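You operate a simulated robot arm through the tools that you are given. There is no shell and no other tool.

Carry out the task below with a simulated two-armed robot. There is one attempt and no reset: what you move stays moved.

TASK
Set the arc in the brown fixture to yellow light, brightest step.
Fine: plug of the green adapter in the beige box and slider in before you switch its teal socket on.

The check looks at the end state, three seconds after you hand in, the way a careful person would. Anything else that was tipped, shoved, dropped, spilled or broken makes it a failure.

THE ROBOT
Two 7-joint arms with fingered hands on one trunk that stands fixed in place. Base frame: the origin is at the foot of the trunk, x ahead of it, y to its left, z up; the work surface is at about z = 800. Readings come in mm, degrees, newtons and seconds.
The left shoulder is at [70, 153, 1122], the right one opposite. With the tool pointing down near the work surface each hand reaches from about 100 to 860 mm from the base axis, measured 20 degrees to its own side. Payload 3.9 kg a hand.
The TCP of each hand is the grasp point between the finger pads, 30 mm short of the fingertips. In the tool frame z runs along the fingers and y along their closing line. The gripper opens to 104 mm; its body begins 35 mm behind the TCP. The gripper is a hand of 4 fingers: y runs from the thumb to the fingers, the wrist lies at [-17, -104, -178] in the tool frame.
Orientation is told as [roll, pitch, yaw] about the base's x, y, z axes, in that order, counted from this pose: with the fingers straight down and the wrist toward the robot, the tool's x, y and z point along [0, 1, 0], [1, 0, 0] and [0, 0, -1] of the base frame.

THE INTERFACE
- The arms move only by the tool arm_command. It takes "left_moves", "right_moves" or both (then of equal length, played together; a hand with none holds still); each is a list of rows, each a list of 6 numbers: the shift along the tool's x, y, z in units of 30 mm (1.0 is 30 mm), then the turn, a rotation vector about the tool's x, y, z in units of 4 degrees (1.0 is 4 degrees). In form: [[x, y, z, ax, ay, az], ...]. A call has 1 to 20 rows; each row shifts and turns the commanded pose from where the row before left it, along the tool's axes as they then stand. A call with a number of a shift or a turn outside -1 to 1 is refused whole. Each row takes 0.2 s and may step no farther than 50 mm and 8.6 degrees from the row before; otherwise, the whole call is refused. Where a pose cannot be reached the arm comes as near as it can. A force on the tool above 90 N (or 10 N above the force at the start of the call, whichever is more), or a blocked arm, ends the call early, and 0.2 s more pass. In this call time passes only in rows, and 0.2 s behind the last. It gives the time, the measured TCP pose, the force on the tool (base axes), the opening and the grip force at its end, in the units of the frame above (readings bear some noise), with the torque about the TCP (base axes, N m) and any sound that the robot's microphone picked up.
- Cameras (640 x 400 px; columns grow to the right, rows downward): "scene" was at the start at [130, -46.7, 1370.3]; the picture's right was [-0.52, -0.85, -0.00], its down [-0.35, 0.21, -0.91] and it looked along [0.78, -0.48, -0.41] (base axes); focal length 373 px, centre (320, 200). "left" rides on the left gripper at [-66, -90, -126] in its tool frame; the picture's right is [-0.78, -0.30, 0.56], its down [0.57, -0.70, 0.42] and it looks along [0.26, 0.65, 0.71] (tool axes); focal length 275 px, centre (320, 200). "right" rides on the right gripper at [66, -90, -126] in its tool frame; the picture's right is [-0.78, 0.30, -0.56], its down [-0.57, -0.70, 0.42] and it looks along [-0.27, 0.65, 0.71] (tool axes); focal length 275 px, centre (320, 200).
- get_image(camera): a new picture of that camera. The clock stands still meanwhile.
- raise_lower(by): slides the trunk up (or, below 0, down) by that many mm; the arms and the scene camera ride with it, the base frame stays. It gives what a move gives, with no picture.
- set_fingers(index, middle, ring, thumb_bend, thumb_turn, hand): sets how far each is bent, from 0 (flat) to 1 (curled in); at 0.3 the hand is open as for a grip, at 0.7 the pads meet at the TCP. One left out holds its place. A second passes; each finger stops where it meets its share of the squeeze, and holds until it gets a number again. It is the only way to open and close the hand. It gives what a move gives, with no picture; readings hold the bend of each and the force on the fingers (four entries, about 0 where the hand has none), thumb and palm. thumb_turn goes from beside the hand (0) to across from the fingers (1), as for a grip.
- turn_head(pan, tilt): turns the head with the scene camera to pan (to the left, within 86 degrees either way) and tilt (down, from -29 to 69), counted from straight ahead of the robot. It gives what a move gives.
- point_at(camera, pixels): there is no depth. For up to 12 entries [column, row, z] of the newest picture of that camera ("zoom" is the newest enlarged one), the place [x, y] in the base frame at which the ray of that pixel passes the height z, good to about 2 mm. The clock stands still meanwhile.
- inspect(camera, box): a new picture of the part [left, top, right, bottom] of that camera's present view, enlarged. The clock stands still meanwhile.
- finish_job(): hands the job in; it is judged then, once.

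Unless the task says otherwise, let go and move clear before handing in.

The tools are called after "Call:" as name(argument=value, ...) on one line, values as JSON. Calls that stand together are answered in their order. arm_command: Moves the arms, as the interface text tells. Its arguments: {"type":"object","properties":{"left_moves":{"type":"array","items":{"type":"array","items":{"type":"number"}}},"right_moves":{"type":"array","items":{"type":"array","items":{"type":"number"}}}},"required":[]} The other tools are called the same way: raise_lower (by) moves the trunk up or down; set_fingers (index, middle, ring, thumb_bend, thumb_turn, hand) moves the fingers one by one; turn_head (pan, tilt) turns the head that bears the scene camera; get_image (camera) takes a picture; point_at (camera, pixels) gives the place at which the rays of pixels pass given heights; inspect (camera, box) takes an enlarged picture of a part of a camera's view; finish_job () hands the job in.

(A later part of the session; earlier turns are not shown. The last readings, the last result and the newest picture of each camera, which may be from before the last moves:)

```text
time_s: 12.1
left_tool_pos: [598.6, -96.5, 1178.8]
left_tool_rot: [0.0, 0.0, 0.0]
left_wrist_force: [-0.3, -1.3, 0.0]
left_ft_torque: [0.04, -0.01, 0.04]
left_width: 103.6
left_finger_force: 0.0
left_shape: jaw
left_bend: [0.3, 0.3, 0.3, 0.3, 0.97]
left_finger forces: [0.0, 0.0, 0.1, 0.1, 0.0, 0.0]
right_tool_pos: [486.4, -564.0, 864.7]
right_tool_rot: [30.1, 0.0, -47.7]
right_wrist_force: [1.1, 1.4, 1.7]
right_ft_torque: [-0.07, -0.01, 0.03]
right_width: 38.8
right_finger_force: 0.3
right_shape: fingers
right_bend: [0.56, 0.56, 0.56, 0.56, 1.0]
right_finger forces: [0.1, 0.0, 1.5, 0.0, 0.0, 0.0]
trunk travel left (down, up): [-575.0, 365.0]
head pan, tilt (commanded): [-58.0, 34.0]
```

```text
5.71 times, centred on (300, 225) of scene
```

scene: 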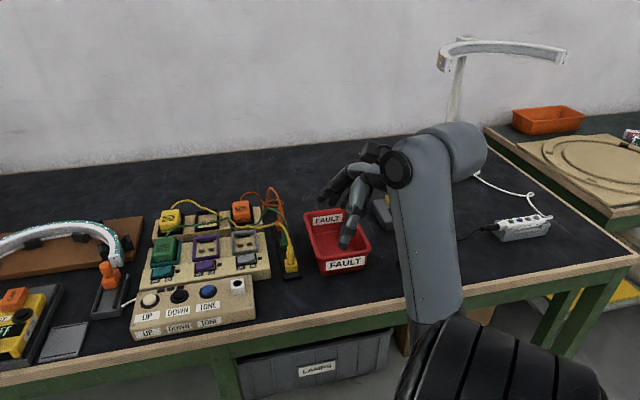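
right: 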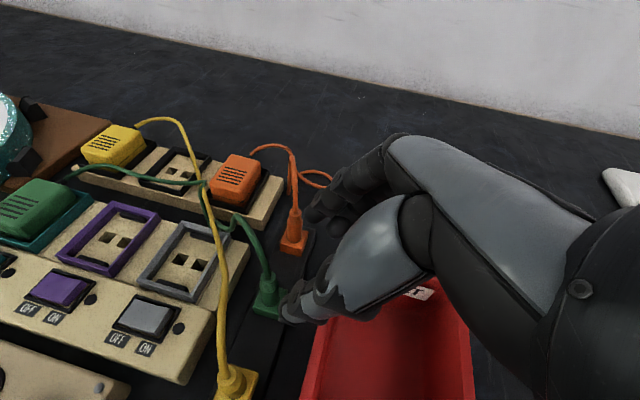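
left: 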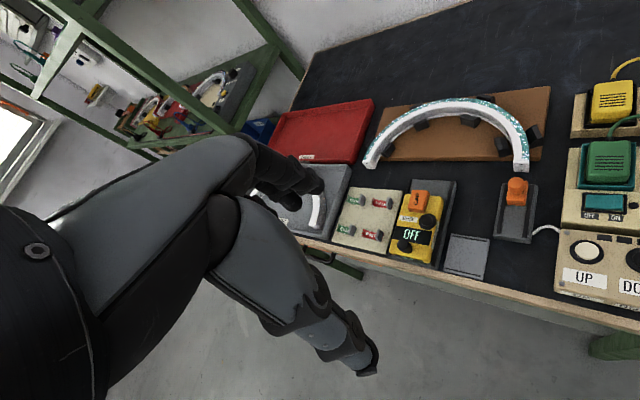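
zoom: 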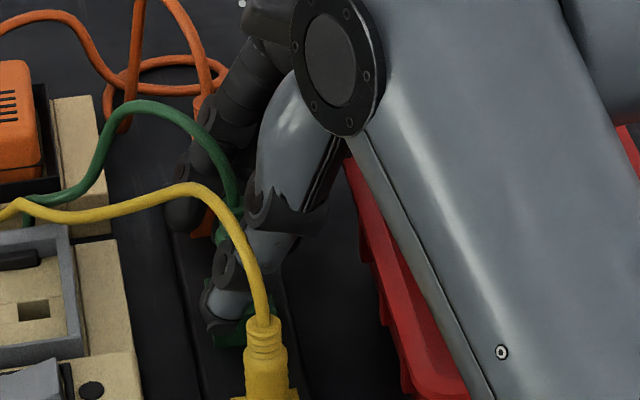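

The ring finger reads 1.5 N with the push along the tool's +x, so its lower side is probably brushing the bin's left rim. I'll back off along the finger axis at once, then fold the ring finger away.

Call:
arm_command(right_moves=[[0.1, 0, -0.5, 0, 0, 0], [0, 0, -0.5, 0, 0, 0]])

Call:
set_fingers(hand="right", ring=1.0)

Call:
inspect(camera="right", box=[200, 160, 400, 320])

Call:
inspect(camera="scene", box=[270, 180, 350, 280])

```text
time_s: 12.7
left_tool_pos: [599.2, -95.6, 1179.5]
left_tool_rot: [-0.1, -0.1, 0.1]
left_wrist_force: [0.2, -0.4, 0.1]
left_ft_torque: [-0.01, 0.01, -0.03]
left_width: 103.9
left_finger_force: 0.0
left_shape: jaw
left_bend: [0.3, 0.3, 0.3, 0.3, 0.97]
left_finger forces: [0.0, 0.0, 0.0, 0.0, 0.0, 0.0]
right_tool_pos: [479.0, -572.6, 892.9]
right_tool_rot: [30.2, 0.0, -47.5]
right_wrist_force: [-0.1, -0.5, 0.1]
right_ft_torque: [0.03, 0.01, 0.01]
right_width: 38.9
right_finger_force: 0.0
right_shape: fingers
right_bend: [0.56, 0.56, 0.56, 0.56, 1.0]
right_finger forces: [0.0, 0.1, 0.1, 0.1, 0.1, 0.0]
trunk travel left (down, up): [-575.0, 365.0]
head pan, tilt (commanded): [-58.0, 34.0]
```

```text
time_s: 13.7
left_tool_pos: [599.0, -97.6, 1178.5]
left_tool_rot: [0.0, 0.0, 0.0]
left_wrist_force: [-0.3, -0.9, 0.6]
left_ft_torque: [-0.01, 0.02, 0.02]
left_width: 103.7
left_finger_force: 0.0
left_shape: jaw
left_bend: [0.3, 0.3, 0.3, 0.3, 0.97]
left_finger forces: [0.0, 0.0, 0.0, 0.0, 0.0, 0.0]
right_tool_pos: [478.2, -573.7, 890.9]
right_tool_rot: [30.1, 0.0, -47.5]
right_wrist_force: [0.4, 0.0, 1.1]
right_ft_torque: [0.02, 0.02, 0.01]
right_width: 38.7
right_finger_force: 0.1
right_shape: fingers
right_bend: [0.56, 0.56, 1.0, 0.56, 1.0]
right_finger forces: [0.0, 0.0, 0.0, 0.0, 0.0, 0.0]
trunk travel left (down, up): [-575.0, 365.0]
head pan, tilt (commanded): [-58.0, 34.0]
```

```text
2.50 times, centred on (300, 240) of right
```

zoom: 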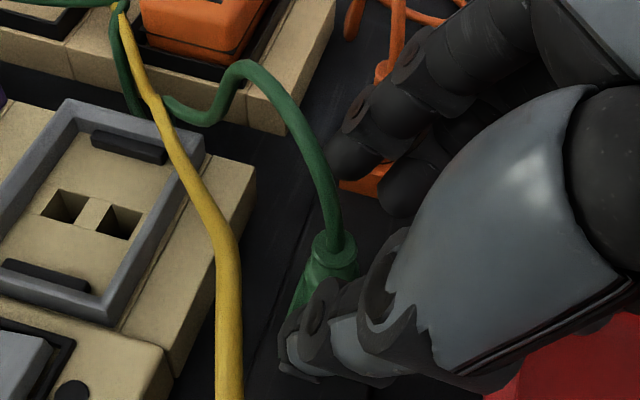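

```text
4.00 times, centred on (310, 230) of scene
```

zoom: 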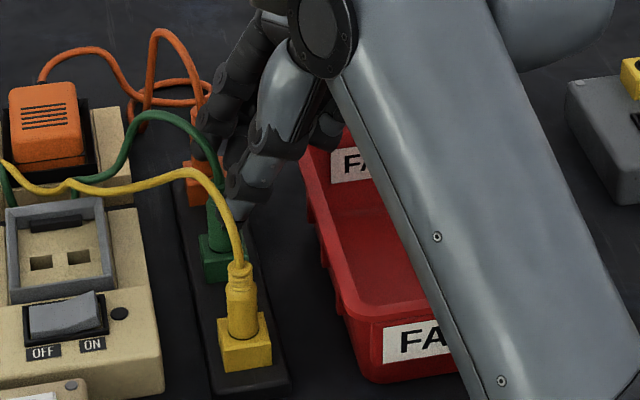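

No contact now and the ring finger is folded (bend 1.0); the bin's rim corner looks unmoved. I'll advance 28 mm with the same line, watching the finger forces.

Call:
arm_command(right_moves=[[0, 0, 0.31, 0, 0, 0], [0, 0, 0.31, 0, 0, 0], [0, 0, 0.31, 0, 0, 0]])

Call:
inspect(camera="right", box=[240, 160, 400, 300])

Call:
inspect(camera="scene", box=[270, 190, 350, 280])

```text
time_s: 14.5
left_tool_pos: [598.5, -97.0, 1179.0]
left_tool_rot: [0.1, 0.0, 0.0]
left_wrist_force: [0.3, 0.7, -1.0]
left_ft_torque: [0.0, 0.02, 0.03]
left_width: 103.7
left_finger_force: 0.1
left_shape: jaw
left_bend: [0.3, 0.3, 0.3, 0.3, 0.97]
left_finger forces: [0.0, 0.1, 0.0, 0.1, 0.0, 0.1]
right_tool_pos: [487.3, -565.3, 868.0]
right_tool_rot: [30.1, 0.0, -47.6]
right_wrist_force: [-0.9, 0.3, -0.5]
right_ft_torque: [-0.02, -0.04, -0.05]
right_width: 38.7
right_finger_force: 0.0
right_shape: fingers
right_bend: [0.56, 0.56, 1.0, 0.56, 1.0]
right_finger forces: [0.0, 0.0, 0.1, 0.0, 0.1, 0.0]
trunk travel left (down, up): [-575.0, 365.0]
head pan, tilt (commanded): [-58.0, 34.0]
```

```text
2.86 times, centred on (320, 230) of right
```

zoom: 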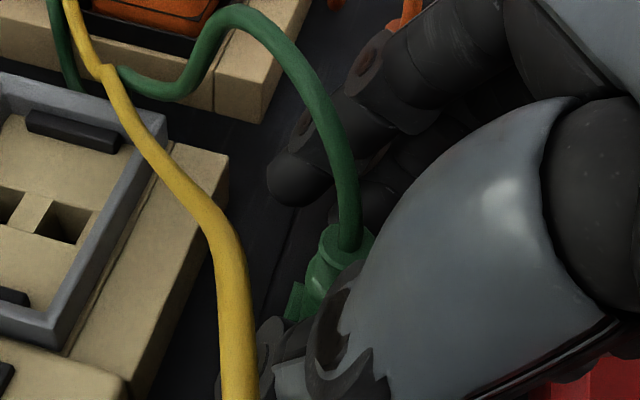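

```text
4.44 times, centred on (310, 235) of scene
```

zoom: 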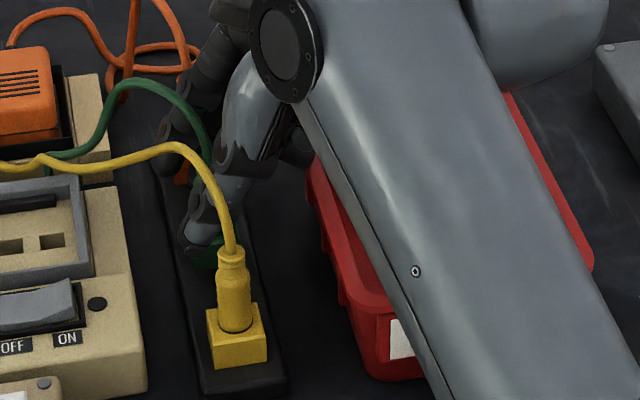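

All forces are zero now. I'll advance the last 14 mm to bring the grip point to about z=856 on the plug body.

Call:
arm_command(right_moves=[[0, 0, 0.23, 0, 0, 0], [0, 0, 0.23, 0, 0, 0]])

Call:
inspect(camera="right", box=[240, 160, 400, 300])

Call:
inspect(camera="scene", box=[270, 190, 330, 270])

```text
time_s: 15.1
left_tool_pos: [599.0, -96.6, 1180.7]
left_tool_rot: [0.0, 0.0, 0.0]
left_wrist_force: [0.3, 0.2, -0.1]
left_ft_torque: [-0.02, -0.02, -0.03]
left_width: 103.7
left_finger_force: 0.1
left_shape: jaw
left_bend: [0.3, 0.3, 0.3, 0.3, 0.97]
left_finger forces: [0.1, 0.0, 0.0, 0.0, 0.0, 0.1]
right_tool_pos: [491.4, -559.9, 855.7]
right_tool_rot: [30.1, 0.1, -47.6]
right_wrist_force: [0.6, 0.1, 0.0]
right_ft_torque: [0.0, -0.03, 0.02]
right_width: 38.7
right_finger_force: 0.1
right_shape: fingers
right_bend: [0.56, 0.56, 1.0, 0.56, 1.0]
right_finger forces: [0.0, 0.0, 0.0, 0.0, 0.0, 0.0]
trunk travel left (down, up): [-575.0, 365.0]
head pan, tilt (commanded): [-58.0, 34.0]
```

```text
2.86 times, centred on (320, 230) of right
```

zoom: 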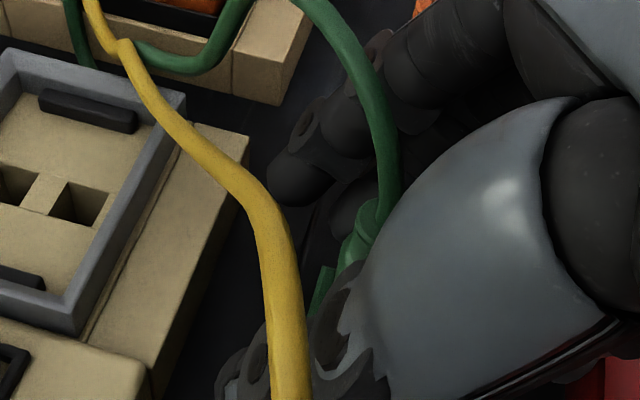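

```text
5.00 times, centred on (300, 230) of scene
```

zoom: 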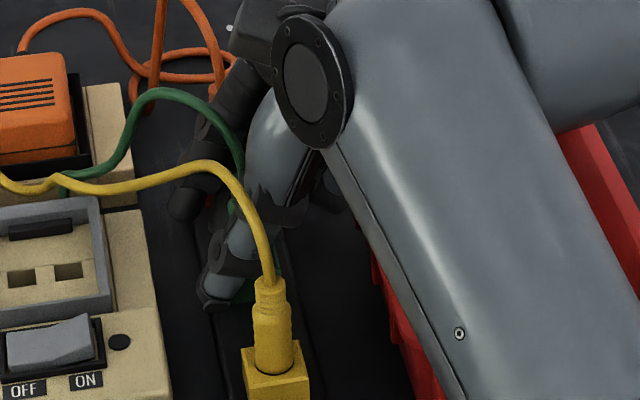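

Plug (zoom px (360,235)) is between thumb and fingers with no contact force. Closing index, middle and thumb on it.

Call:
set_fingers(hand="right", index=0.75, middle=0.75, thumb_bend=0.75)

Call:
inspect(camera="right", box=[240, 160, 400, 300])

Call:
inspect(camera="scene", box=[270, 190, 330, 270])

```text
time_s: 16.1
left_tool_pos: [600.4, -97.6, 1178.5]
left_tool_rot: [0.0, 0.0, -0.1]
left_wrist_force: [-0.2, -0.7, 0.2]
left_ft_torque: [-0.03, -0.03, 0.0]
left_width: 103.7
left_finger_force: 0.1
left_shape: jaw
left_bend: [0.3, 0.3, 0.3, 0.3, 0.97]
left_finger forces: [0.0, 0.0, 0.1, 0.0, 0.1, 0.0]
right_tool_pos: [493.0, -560.1, 855.9]
right_tool_rot: [30.2, 0.0, -47.6]
right_wrist_force: [7.6, -5.7, 0.3]
right_ft_torque: [-0.16, -0.15, -0.02]
right_width: 0.0
right_finger_force: 5.3
right_shape: fingers
right_bend: [0.74, 0.64, 1.0, 0.72, 1.0]
right_finger forces: [0.0, 8.7, 0.0, 0.0, 0.1, 0.1]
trunk travel left (down, up): [-575.0, 365.0]
head pan, tilt (commanded): [-58.0, 34.0]
```

```text
2.86 times, centred on (320, 230) of right
```

zoom: 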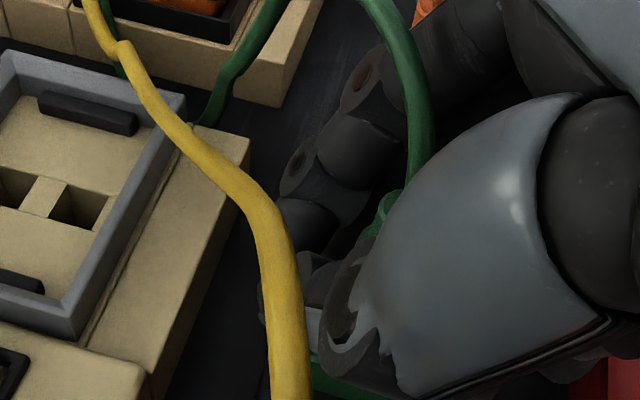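

```text
5.00 times, centred on (300, 230) of scene
```

zoom: 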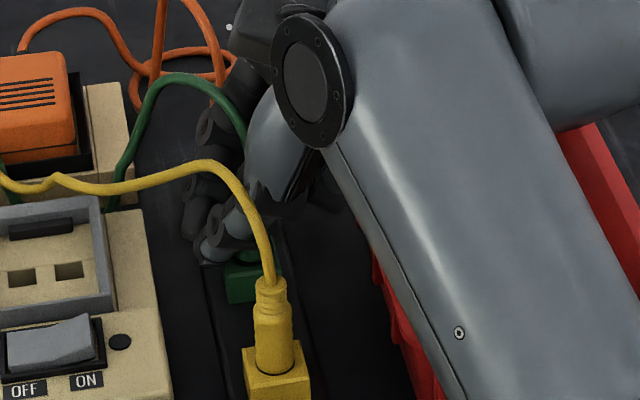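

Middle finger met the plug (8.7 N) but index and thumb passed beside it (bends 0.74/0.72, no force): with the 30° tilt the upright plug runs to the tool's -x side below the grip point. I'll reopen, reduce the tilt to 20° and shift the hand about 5 mm toward the bin side so the plug passes centrally.

Call:
set_fingers(hand="right", index=0.565, middle=0.565, thumb_bend=0.565)

Call:
inspect(camera="right", box=[240, 160, 400, 300])

Call:
inspect(camera="scene", box=[270, 190, 330, 270])

```text
time_s: 17.1
left_tool_pos: [598.7, -96.9, 1179.1]
left_tool_rot: [0.0, 0.1, 0.0]
left_wrist_force: [-1.0, 0.8, -0.1]
left_ft_torque: [0.01, -0.01, 0.0]
left_width: 103.3
left_finger_force: 0.1
left_shape: jaw
left_bend: [0.3, 0.3, 0.3, 0.3, 0.97]
left_finger forces: [0.0, 0.0, 0.0, 0.1, 0.0, 0.1]
right_tool_pos: [492.3, -558.9, 856.5]
right_tool_rot: [30.1, 0.0, -47.5]
right_wrist_force: [0.4, -0.4, -0.2]
right_ft_torque: [-0.01, 0.03, 0.02]
right_width: 37.3
right_finger_force: 0.1
right_shape: fingers
right_bend: [0.56, 0.56, 1.0, 0.56, 1.0]
right_finger forces: [0.0, 0.1, 0.0, 0.0, 0.0, 0.0]
trunk travel left (down, up): [-575.0, 365.0]
head pan, tilt (commanded): [-58.0, 34.0]
```

```text
2.86 times, centred on (320, 230) of right
```

zoom: 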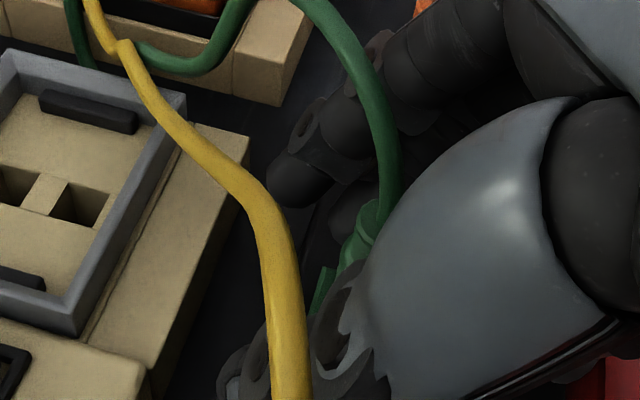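

```text
5.00 times, centred on (300, 230) of scene
```

zoom: 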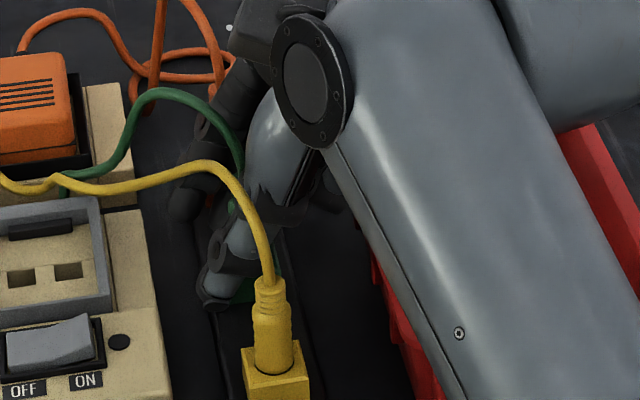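

The plug sprang back upright; the thumb tip (scene zoom (218,295)) sits about 9 mm left of the plug axis (243,285), agreeing with my estimate. Rotating -10° about the closing line with a 5 mm shift toward the bin.

Call:
arm_command(right_moves=[[-0.14, 0, -0.08, 0, 0, 0], [0, 0, 0, 0, -0.83, 0], [0, 0, 0, 0, -0.83, 0], [0, 0, 0, 0, -0.83, 0]])

Call:
inspect(camera="right", box=[240, 160, 400, 300])

Call:
inspect(camera="scene", box=[270, 190, 330, 270])

```text
time_s: 18.1
left_tool_pos: [598.7, -96.4, 1179.5]
left_tool_rot: [0.0, 0.0, 0.0]
left_wrist_force: [1.1, 0.6, -0.5]
left_ft_torque: [0.0, -0.04, -0.02]
left_width: 103.5
left_finger_force: 0.0
left_shape: jaw
left_bend: [0.3, 0.3, 0.3, 0.3, 0.97]
left_finger forces: [0.0, 0.1, 0.1, 0.1, 0.0, 0.0]
right_tool_pos: [489.5, -563.4, 855.8]
right_tool_rot: [20.0, -0.1, -47.5]
right_wrist_force: [0.2, -0.3, -0.3]
right_ft_torque: [0.0, 0.0, -0.05]
right_width: 37.5
right_finger_force: 0.0
right_shape: fingers
right_bend: [0.56, 0.56, 1.0, 0.56, 1.0]
right_finger forces: [0.0, 0.0, 0.0, 0.1, 0.1, 0.0]
trunk travel left (down, up): [-575.0, 365.0]
head pan, tilt (commanded): [-58.0, 34.0]
```

```text
2.86 times, centred on (320, 230) of right
```

zoom: 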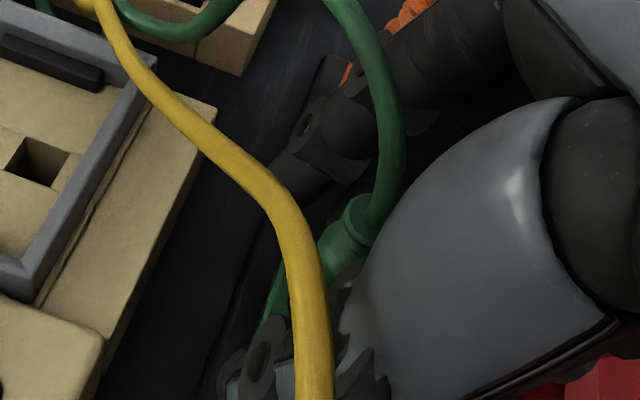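

```text
5.00 times, centred on (300, 230) of scene
```

zoom: 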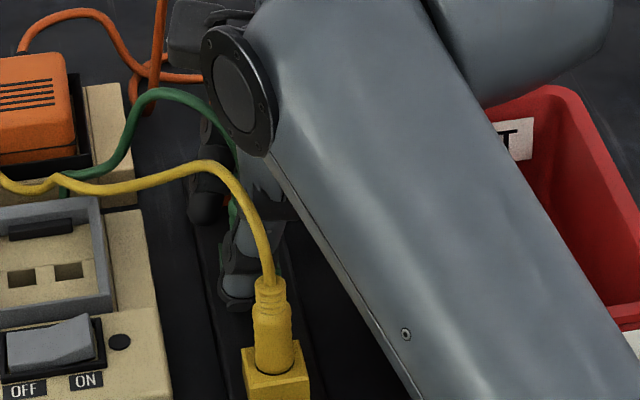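

The thumb now covers the plug from the scene viewpoint and forces are still zero. Closing the three fingers again.

Call:
set_fingers(hand="right", index=0.75, middle=0.75, thumb_bend=0.75)

Call:
inspect(camera="right", box=[240, 160, 400, 300])

Call:
inspect(camera="scene", box=[270, 190, 330, 270])

```text
time_s: 19.1
left_tool_pos: [598.8, -95.6, 1179.0]
left_tool_rot: [0.0, 0.0, 0.1]
left_wrist_force: [-0.4, 0.3, 0.2]
left_ft_torque: [-0.02, 0.03, 0.04]
left_width: 103.8
left_finger_force: 0.2
left_shape: jaw
left_bend: [0.3, 0.3, 0.3, 0.3, 0.97]
left_finger forces: [0.0, 0.0, 0.0, 0.0, 0.1, 0.0]
right_tool_pos: [488.6, -563.4, 856.0]
right_tool_rot: [20.0, 0.0, -47.6]
right_wrist_force: [2.4, -0.5, 2.6]
right_ft_torque: [0.02, -0.02, 0.06]
right_width: 0.0
right_finger_force: 9.0
right_shape: fingers
right_bend: [0.74, 0.64, 1.0, 0.69, 1.0]
right_finger forces: [0.0, 8.4, 0.0, 0.1, 9.6, 0.1]
trunk travel left (down, up): [-575.0, 365.0]
head pan, tilt (commanded): [-58.0, 34.0]
```

```text
2.86 times, centred on (320, 230) of right
```

zoom: 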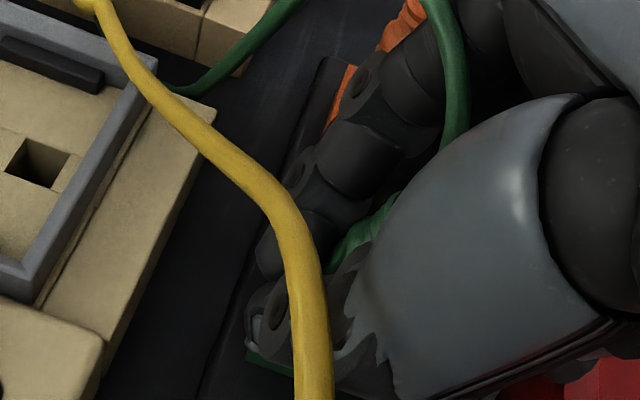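

```text
5.00 times, centred on (300, 230) of scene
```

zoom: 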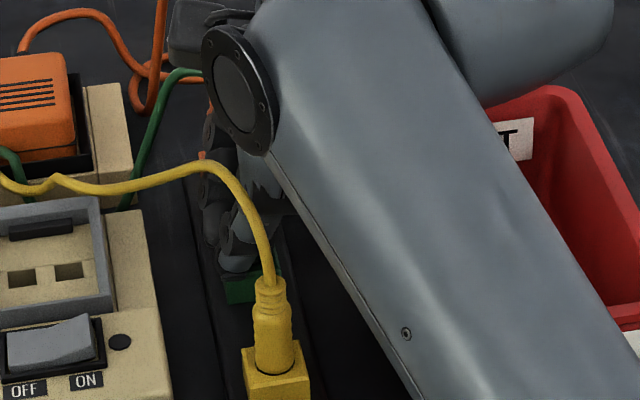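

Thumb (9.6 N) and middle (8.4 N) now pinch the green plug; index slid past without contact. I'll try a slow 18 mm straight lift and check that the plug comes along.

Call:
arm_command(right_moves=[[0.068, 0, -0.188, 0, 0, 0], [0.068, 0, -0.188, 0, 0, 0], [0.068, 0, -0.188, 0, 0, 0]])

Call:
inspect(camera="right", box=[220, 160, 400, 310])

Call:
inspect(camera="scene", box=[260, 180, 330, 270])

```text
time_s: 19.9
left_tool_pos: [597.7, -95.7, 1178.4]
left_tool_rot: [-0.1, -0.1, 0.0]
left_wrist_force: [-0.5, -0.3, 0.6]
left_ft_torque: [-0.01, -0.01, 0.0]
left_width: 103.8
left_finger_force: 0.2
left_shape: jaw
left_bend: [0.3, 0.3, 0.3, 0.3, 0.97]
left_finger forces: [0.0, 0.0, 0.1, 0.1, 0.0, 0.0]
right_tool_pos: [488.3, -563.9, 872.2]
right_tool_rot: [20.1, -0.1, -47.6]
right_wrist_force: [-0.6, 0.5, -0.6]
right_ft_torque: [-0.01, 0.0, -0.02]
right_width: 0.0
right_finger_force: 2.2
right_shape: fingers
right_bend: [0.75, 0.68, 1.0, 0.71, 1.0]
right_finger forces: [0.1, 3.9, 0.0, 0.0, 0.0, 0.0]
trunk travel left (down, up): [-575.0, 365.0]
head pan, tilt (commanded): [-58.0, 34.0]
```

```text
2.67 times, centred on (310, 235) of right
```

zoom: 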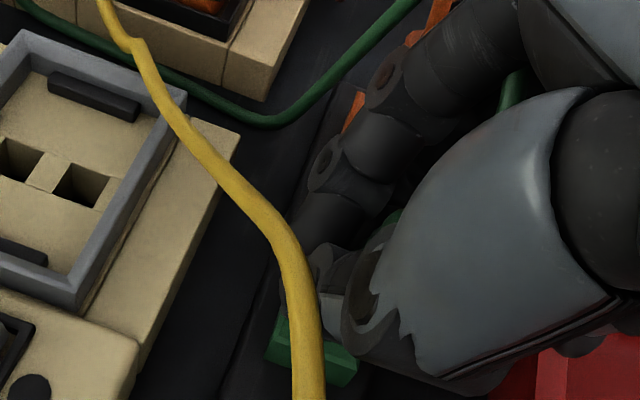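

```text
4.44 times, centred on (295, 225) of scene
```

zoom: 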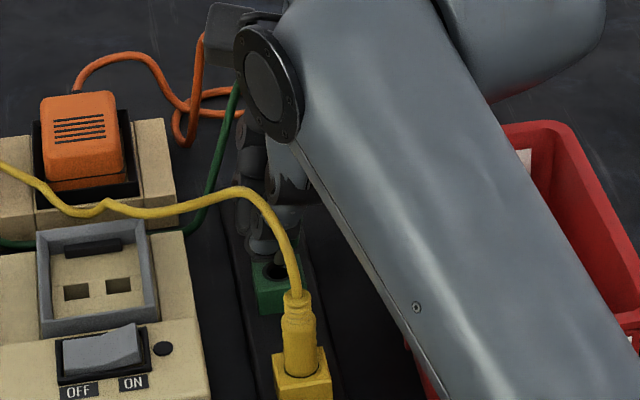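

The plug has left its block (dark hole at scene zoom (275,275)), but thumb force fell to 0 and middle to 3.9 N, so the hold is uncertain. I'll stop here and look closely at the grip.

Call:
inspect(camera="scene", box=[268, 195, 308, 245])

Call:
inspect(camera="right", box=[290, 190, 390, 310])

Call:
inspect(camera="right", box=[120, 60, 420, 310])

Call:
get_image(camera="scene")

```text
8.00 times, centred on (288, 220) of scene
```

zoom: 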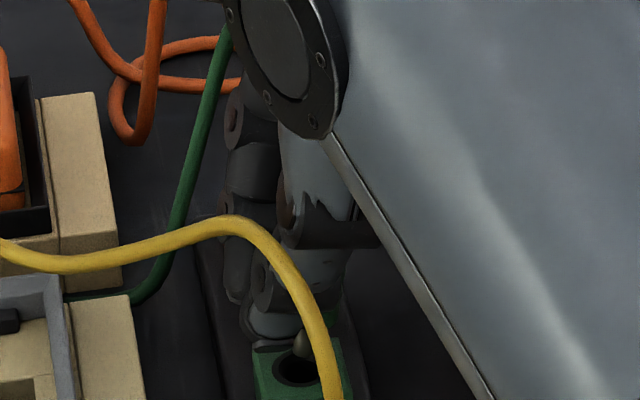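

```text
3.33 times, centred on (340, 250) of right
```

zoom: 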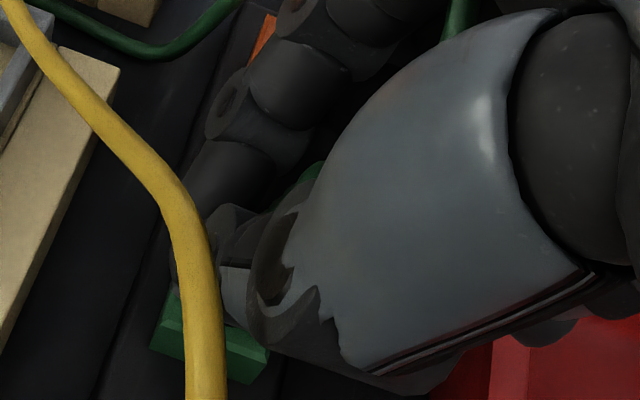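

```text
1.60 times, centred on (270, 185) of right
```

zoom: 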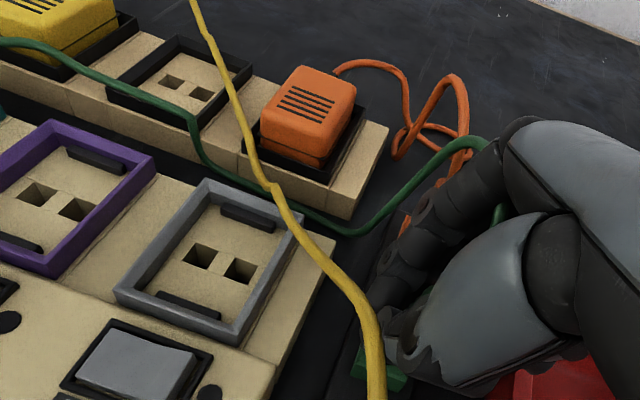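

```text
taken
```

scene: 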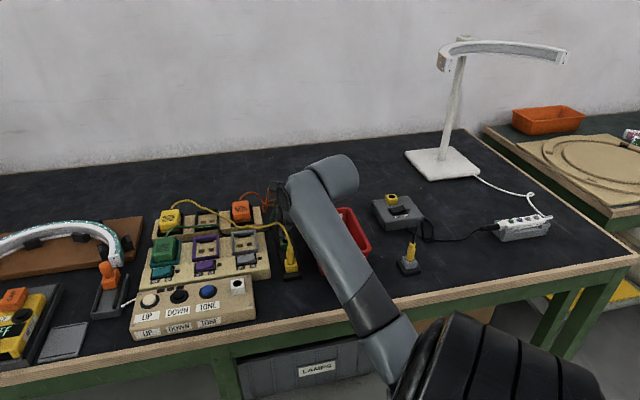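

At 8x the plug's metal pin tip shows at (303,345) above the hole and the body leans toward the bin, so it is out but held askew. I'll bring the left hand's camera round for a side view; first a translation high above the bench.

Call:
arm_command(left_moves=[[-0.917, -0.393, 0.3, 0, 0, 0], [-0.917, -0.393, 0.3, 0, 0, 0], [-0.917, -0.393, 0.3, 0, 0, 0], [-0.917, -0.393, 0.3, 0, 0, 0], [-0.917, -0.393, 0.3, 0, 0, 0], [-0.917, -0.393, 0.3, 0, 0, 0], [-0.917, -0.393, 0.3, 0, 0, 0], [0, 0, 0, 0, 0, 1], [0, 0, 0, 0, 0, 1], [0, 0, 0, 0, 0, 1], [0, 0, 0, 0, 0, 1], [0, 0, 0, 0, 0, 1], [0, 0, 0, 0, 0, 1], [0, 0, 0, 0, 0, 1], [0, 0, 0, 0, 0, 1], [0, 0, 0, 0, 0, 1], [0, 0, 0, 0, 0, 1]])

Call:
get_image(camera="left")

Call:
get_image(camera="scene")

```text
time_s: 23.5
left_tool_pos: [515.8, -289.3, 1115.1]
left_tool_rot: [0.0, 0.0, -40.1]
left_wrist_force: [-0.3, -1.0, -0.3]
left_ft_torque: [-0.02, 0.0, 0.02]
left_width: 103.9
left_finger_force: 0.1
left_shape: jaw
left_bend: [0.3, 0.3, 0.3, 0.3, 0.97]
left_finger forces: [0.0, 0.0, 0.0, 0.0, 0.0, 0.0]
right_tool_pos: [489.1, -563.1, 874.1]
right_tool_rot: [20.1, 0.0, -47.6]
right_wrist_force: [0.5, -0.6, -0.5]
right_ft_torque: [0.0, -0.01, -0.04]
right_width: 0.0
right_finger_force: 2.0
right_shape: fingers
right_bend: [0.75, 0.68, 1.0, 0.71, 1.0]
right_finger forces: [0.0, 3.9, 0.0, 0.0, 0.1, 0.1]
trunk travel left (down, up): [-575.0, 365.0]
head pan, tilt (commanded): [-58.0, 34.0]
```

```text
taken
```

left: 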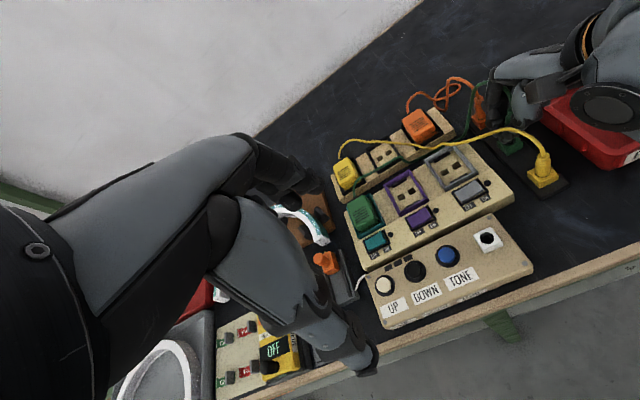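

```text
taken
```

scene: 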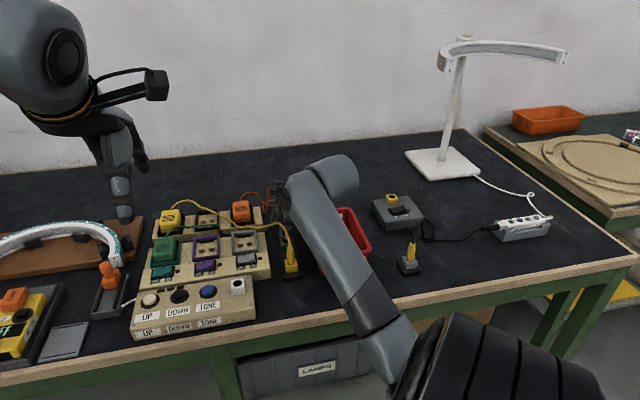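

The left camera already sees the right hand and plug block near px (510,120). Zooming there.

Call:
inspect(camera="left", box=[440, 60, 600, 200])

Call:
inspect(camera="left", box=[480, 70, 560, 170])

```text
2.86 times, centred on (520, 130) of left
```

zoom: 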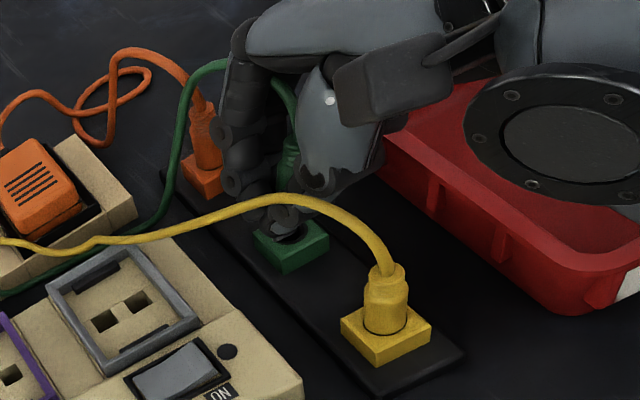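

```text
4.00 times, centred on (520, 120) of left
```

zoom: 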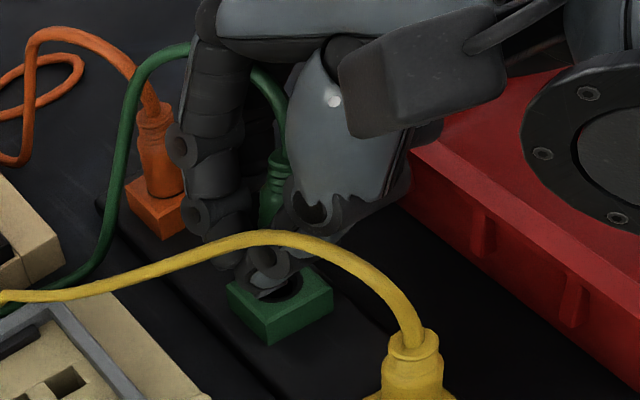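

The side view shows the green plug nearly upright between the index/middle (left) and thumb (right), collar at zoom (275,165), cord leaving upward. I'll enlarge further to judge the lean.

Call:
inspect(camera="left", box=[495, 90, 545, 150])

```text
6.67 times, centred on (520, 120) of left
```

zoom: 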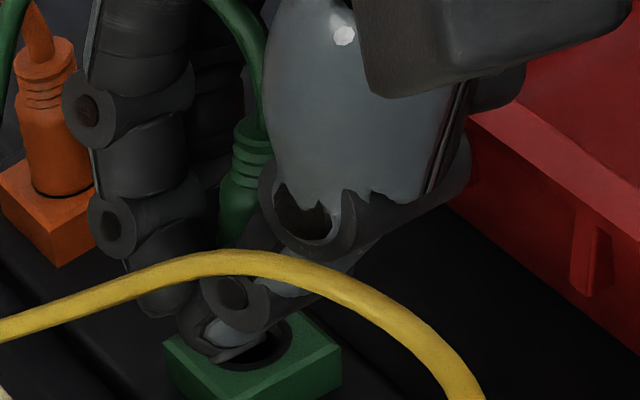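

The plug sits behind the index and thumb tips, pinched by the middle finger against the thumb's side, leaning slightly; its pin is only ~9 mm above its hole. The safest fix is to seat it back and re-grip centrally, so I'll lower 8 mm gently and check forces.

Call:
arm_command(right_moves=[[-0.046, 0, 0.125, 0, 0, 0], [-0.046, 0, 0.125, 0, 0, 0]])

Call:
inspect(camera="left", box=[495, 90, 545, 150])

Call:
inspect(camera="scene", box=[268, 195, 308, 245])

```text
time_s: 24.1
left_tool_pos: [515.3, -288.6, 1115.6]
left_tool_rot: [0.0, 0.0, -39.9]
left_wrist_force: [-0.6, 0.8, 0.3]
left_ft_torque: [0.0, -0.01, 0.02]
left_width: 103.8
left_finger_force: 0.0
left_shape: jaw
left_bend: [0.3, 0.3, 0.3, 0.3, 0.97]
left_finger forces: [0.0, 0.1, 0.0, 0.0, 0.0, 0.0]
right_tool_pos: [489.2, -563.3, 864.5]
right_tool_rot: [20.2, 0.0, -47.8]
right_wrist_force: [-0.2, 0.4, 0.1]
right_ft_torque: [0.01, 0.0, 0.01]
right_width: 0.0
right_finger_force: 2.0
right_shape: fingers
right_bend: [0.75, 0.68, 1.0, 0.71, 1.0]
right_finger forces: [0.1, 4.0, 0.1, 0.0, 0.0, 0.1]
trunk travel left (down, up): [-575.0, 365.0]
head pan, tilt (commanded): [-58.0, 34.0]
```

```text
6.67 times, centred on (520, 120) of left
```

zoom: 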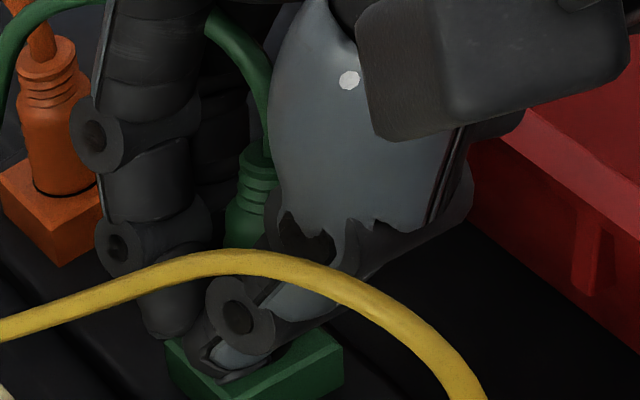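

```text
8.00 times, centred on (288, 220) of scene
```

zoom: 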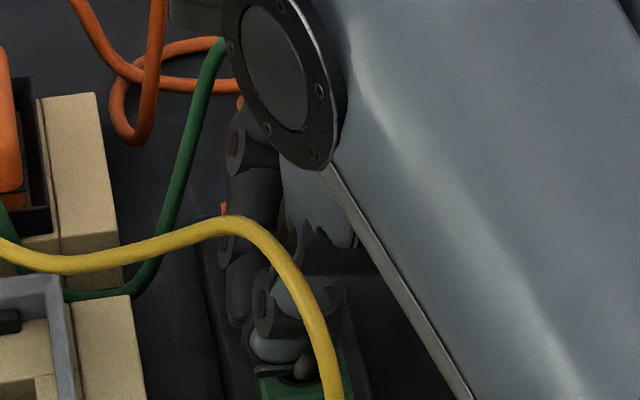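

Forces are unchanged and the pin tip (scene zoom (303,370)) is now at the hole mouth (297,372). Lowering another 4 mm.

Call:
arm_command(right_moves=[[-0.046, 0, 0.125, 0, 0, 0]])

Call:
inspect(camera="scene", box=[268, 195, 308, 245])

Call:
inspect(camera="left", box=[495, 90, 545, 150])

```text
time_s: 24.5
left_tool_pos: [517.2, -289.0, 1116.7]
left_tool_rot: [0.0, 0.0, -40.0]
left_wrist_force: [-0.1, -0.5, 0.0]
left_ft_torque: [-0.01, 0.02, 0.01]
left_width: 103.6
left_finger_force: 0.0
left_shape: jaw
left_bend: [0.3, 0.3, 0.3, 0.3, 0.97]
left_finger forces: [0.0, 0.1, 0.1, 0.0, 0.0, 0.0]
right_tool_pos: [489.2, -563.4, 861.0]
right_tool_rot: [20.1, -0.1, -47.6]
right_wrist_force: [1.2, 0.7, 1.3]
right_ft_torque: [-0.02, -0.03, 0.0]
right_width: 0.2
right_finger_force: 2.7
right_shape: fingers
right_bend: [0.75, 0.67, 1.0, 0.71, 1.0]
right_finger forces: [0.0, 5.8, 0.0, 0.0, 0.0, 0.1]
trunk travel left (down, up): [-575.0, 365.0]
head pan, tilt (commanded): [-58.0, 34.0]
```

```text
8.00 times, centred on (288, 220) of scene
```

zoom: 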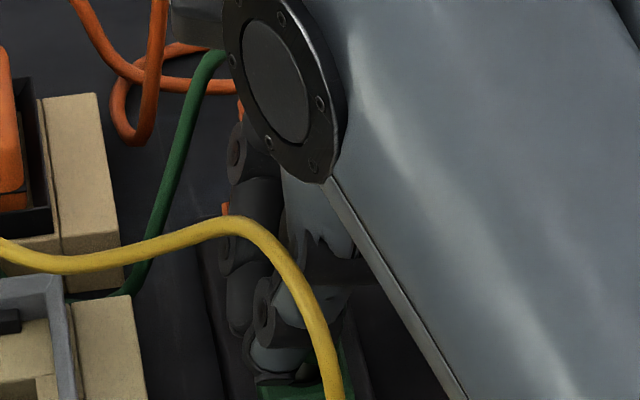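

```text
6.67 times, centred on (520, 120) of left
```

zoom: 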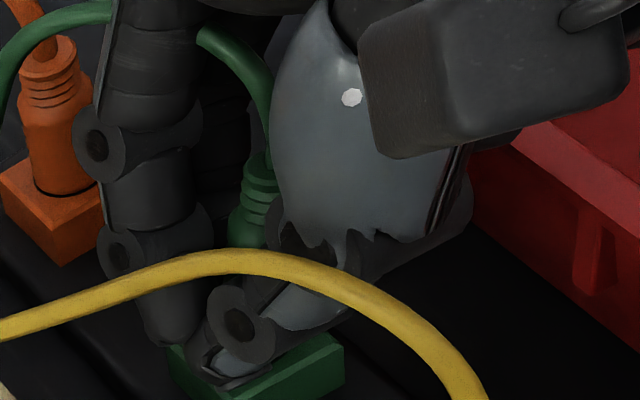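

Light contact (about 1.9 N) as the pin meets the hole. Lowering 3 mm more.

Call:
arm_command(right_moves=[[-0.034, 0, 0.094, 0, 0, 0]])

Call:
inspect(camera="scene", box=[268, 195, 308, 245])

Call:
inspect(camera="left", box=[495, 90, 545, 150])

```text
time_s: 24.9
left_tool_pos: [515.4, -288.0, 1116.4]
left_tool_rot: [0.0, 0.1, -39.9]
left_wrist_force: [0.3, 0.6, 0.1]
left_ft_torque: [-0.05, -0.02, 0.0]
left_width: 103.6
left_finger_force: 0.0
left_shape: jaw
left_bend: [0.3, 0.3, 0.3, 0.3, 0.97]
left_finger forces: [0.0, 0.0, 0.0, 0.1, 0.0, 0.0]
right_tool_pos: [487.8, -563.4, 860.9]
right_tool_rot: [20.1, -0.3, -47.6]
right_wrist_force: [3.6, -1.7, 9.0]
right_ft_torque: [-0.14, -0.12, 0.02]
right_width: 0.3
right_finger_force: 6.6
right_shape: fingers
right_bend: [0.75, 0.67, 1.0, 0.71, 1.0]
right_finger forces: [0.0, 13.6, 0.0, 0.1, 0.0, 0.1]
trunk travel left (down, up): [-575.0, 365.0]
head pan, tilt (commanded): [-58.0, 34.0]
```

```text
8.00 times, centred on (288, 220) of scene
```

zoom: 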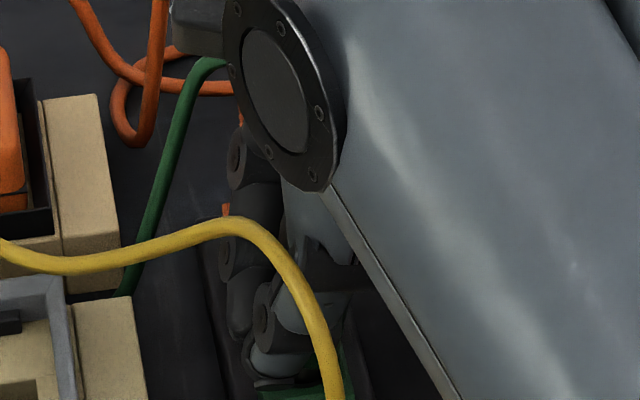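

```text
6.67 times, centred on (520, 120) of left
```

zoom: 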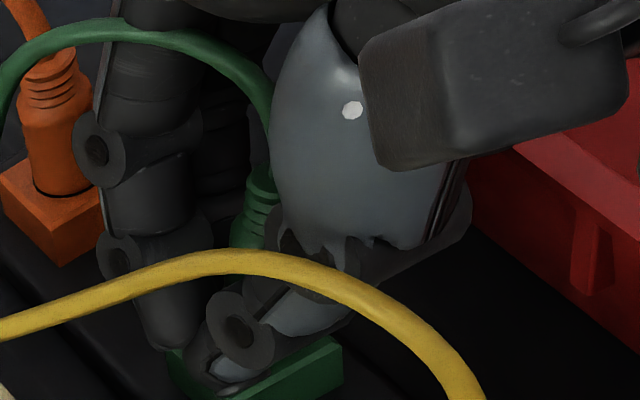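

The pin is blocked (9 N) because the plug leans about 20° along with the hand's tilt (versus the vertical orange plug in the left view). Rather than fight in this tight spot, I'll lift 105 mm clear of the yellow cord; then I can upright the hand over the open jack area.

Call:
arm_command(right_moves=[[0.1, 0, -0.274, 0, 0, 0], [0.1, 0, -0.274, 0, 0, 0]])

Call:
inspect(camera="left", box=[480, 70, 560, 170])

Call:
inspect(camera="scene", box=[268, 195, 308, 245])

```text
time_s: 25.5
left_tool_pos: [514.8, -289.3, 1116.2]
left_tool_rot: [0.0, 0.0, -40.0]
left_wrist_force: [0.7, 0.2, 0.2]
left_ft_torque: [0.0, 0.04, 0.03]
left_width: 103.9
left_finger_force: 0.0
left_shape: jaw
left_bend: [0.3, 0.3, 0.3, 0.3, 0.97]
left_finger forces: [0.1, 0.0, 0.0, 0.0, 0.0, 0.0]
right_tool_pos: [488.4, -562.9, 876.6]
right_tool_rot: [20.1, 0.1, -47.6]
right_wrist_force: [-0.6, -0.3, -0.1]
right_ft_torque: [0.01, -0.01, -0.03]
right_width: 0.1
right_finger_force: 2.3
right_shape: fingers
right_bend: [0.75, 0.68, 1.0, 0.71, 1.0]
right_finger forces: [0.1, 4.1, 0.1, 0.0, 0.0, 0.0]
trunk travel left (down, up): [-575.0, 365.0]
head pan, tilt (commanded): [-58.0, 34.0]
```

```text
4.00 times, centred on (520, 120) of left
```

zoom: 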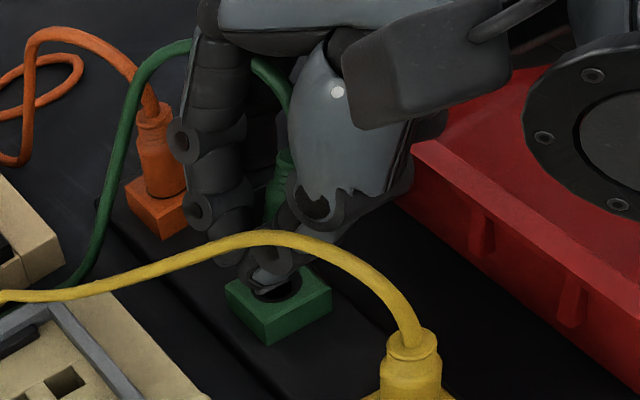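

```text
8.00 times, centred on (288, 220) of scene
```

zoom: 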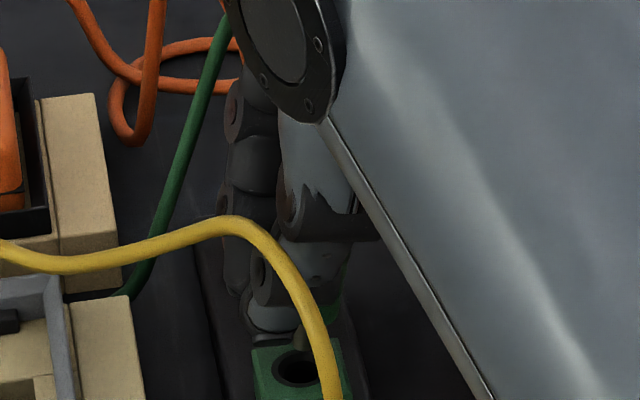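

Grip is steady (middle 4.1 N) with the plug above its open hole; the cord slips between index and middle, which is fine. Continuing the lift another 88 mm.

Call:
arm_command(right_moves=[[0.167, 0, -0.46, 0, 0, 0], [0.167, 0, -0.46, 0, 0, 0], [0.167, 0, -0.46, 0, 0, 0], [0.167, 0, -0.46, 0, 0, 0], [0.167, 0, -0.46, 0, 0, 0], [0.167, 0, -0.46, 0, 0, 0]])

Call:
get_image(camera="left")

Call:
inspect(camera="left", box=[440, 30, 600, 170])

Call:
inspect(camera="scene", box=[240, 150, 320, 250])

```text
time_s: 26.9
left_tool_pos: [516.9, -289.9, 1116.2]
left_tool_rot: [0.0, 0.0, -39.9]
left_wrist_force: [0.3, -0.4, -0.6]
left_ft_torque: [0.0, 0.03, 0.01]
left_width: 103.8
left_finger_force: 0.0
left_shape: jaw
left_bend: [0.3, 0.3, 0.3, 0.3, 0.97]
left_finger forces: [0.0, 0.1, 0.0, 0.0, 0.0, 0.1]
right_tool_pos: [488.2, -562.7, 966.0]
right_tool_rot: [19.9, 0.0, -47.6]
right_wrist_force: [-0.9, 0.0, 0.2]
right_ft_torque: [-0.01, -0.01, 0.0]
right_width: 0.0
right_finger_force: 1.5
right_shape: fingers
right_bend: [0.75, 0.68, 1.0, 0.71, 1.0]
right_finger forces: [0.0, 4.0, 0.0, 0.0, 0.1, 0.0]
trunk travel left (down, up): [-575.0, 365.0]
head pan, tilt (commanded): [-58.0, 34.0]
```

```text
taken
```

left: 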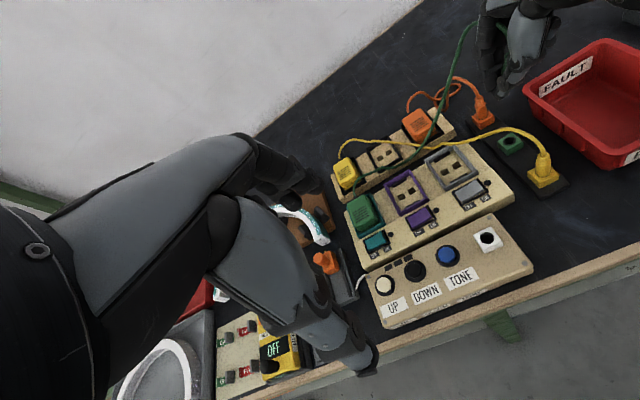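

```text
2.86 times, centred on (520, 100) of left
```

zoom: 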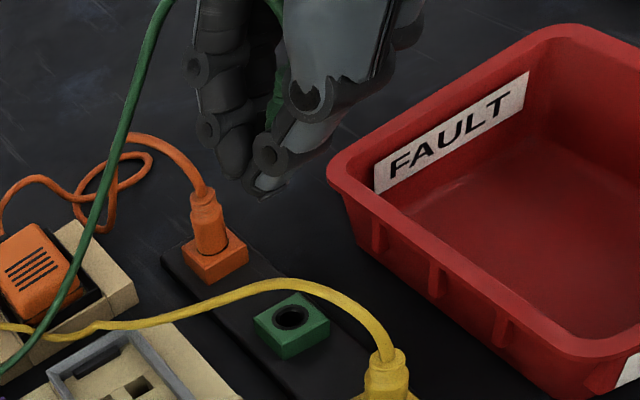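

```text
4.00 times, centred on (280, 200) of scene
```

zoom: 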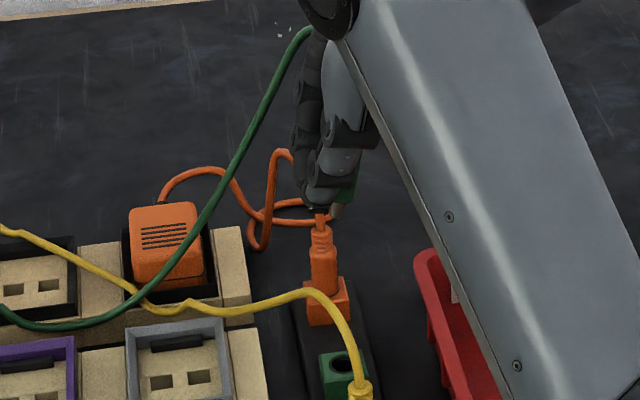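

The plug (scene zoom (340,195), pin tip (335,212)) is safely in the air and the cord is free. I'll now rotate the hand upright (-20°) and check how the plug sits.

Call:
arm_command(right_moves=[[0, 0, 0, 0, -0.83, 0], [0, 0, 0, 0, -0.83, 0], [0, 0, 0, 0, -0.83, 0], [0, 0, 0, 0, -0.83, 0], [0, 0, 0, 0, -0.83, 0], [0, 0, 0, 0, -0.83, 0]])

Call:
inspect(camera="left", box=[460, 0, 560, 120])

Call:
inspect(camera="scene", box=[260, 150, 320, 230])

Call:
get_image(camera="right")

```text
time_s: 28.3
left_tool_pos: [516.5, -289.1, 1115.9]
left_tool_rot: [0.1, 0.0, -39.9]
left_wrist_force: [0.0, -0.2, 0.3]
left_ft_torque: [-0.01, 0.04, 0.0]
left_width: 104.0
left_finger_force: 0.0
left_shape: jaw
left_bend: [0.3, 0.3, 0.3, 0.3, 0.97]
left_finger forces: [0.0, 0.0, 0.0, 0.0, 0.0, 0.0]
right_tool_pos: [488.2, -564.1, 964.6]
right_tool_rot: [0.2, 0.0, -47.6]
right_wrist_force: [0.5, -0.4, 0.4]
right_ft_torque: [0.01, 0.04, 0.02]
right_width: 0.0
right_finger_force: 2.0
right_shape: fingers
right_bend: [0.75, 0.68, 1.0, 0.71, 1.0]
right_finger forces: [0.0, 4.0, 0.0, 0.1, 0.0, 0.1]
trunk travel left (down, up): [-575.0, 365.0]
head pan, tilt (commanded): [-58.0, 34.0]
```

```text
3.33 times, centred on (510, 60) of left
```

zoom: 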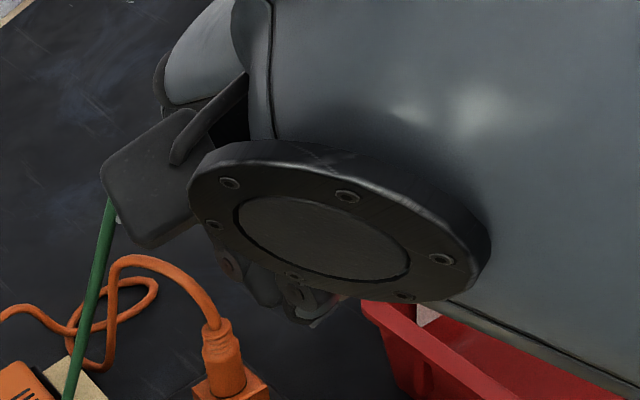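

```text
5.00 times, centred on (290, 190) of scene
```

zoom: 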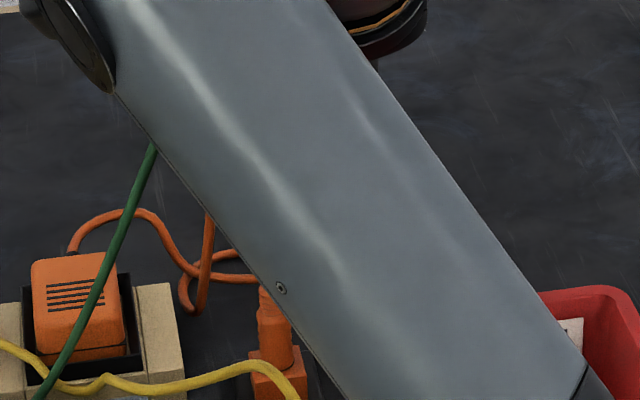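

```text
taken
```

right: 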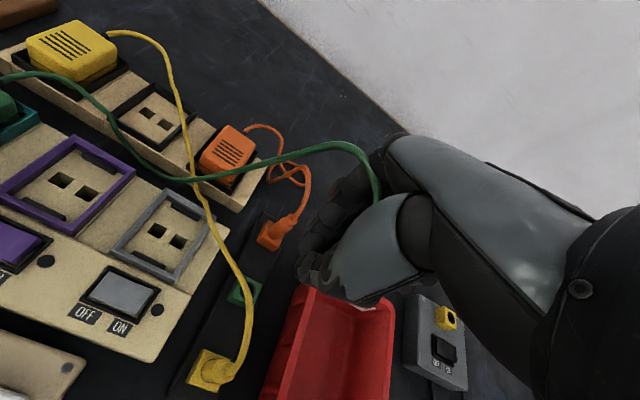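

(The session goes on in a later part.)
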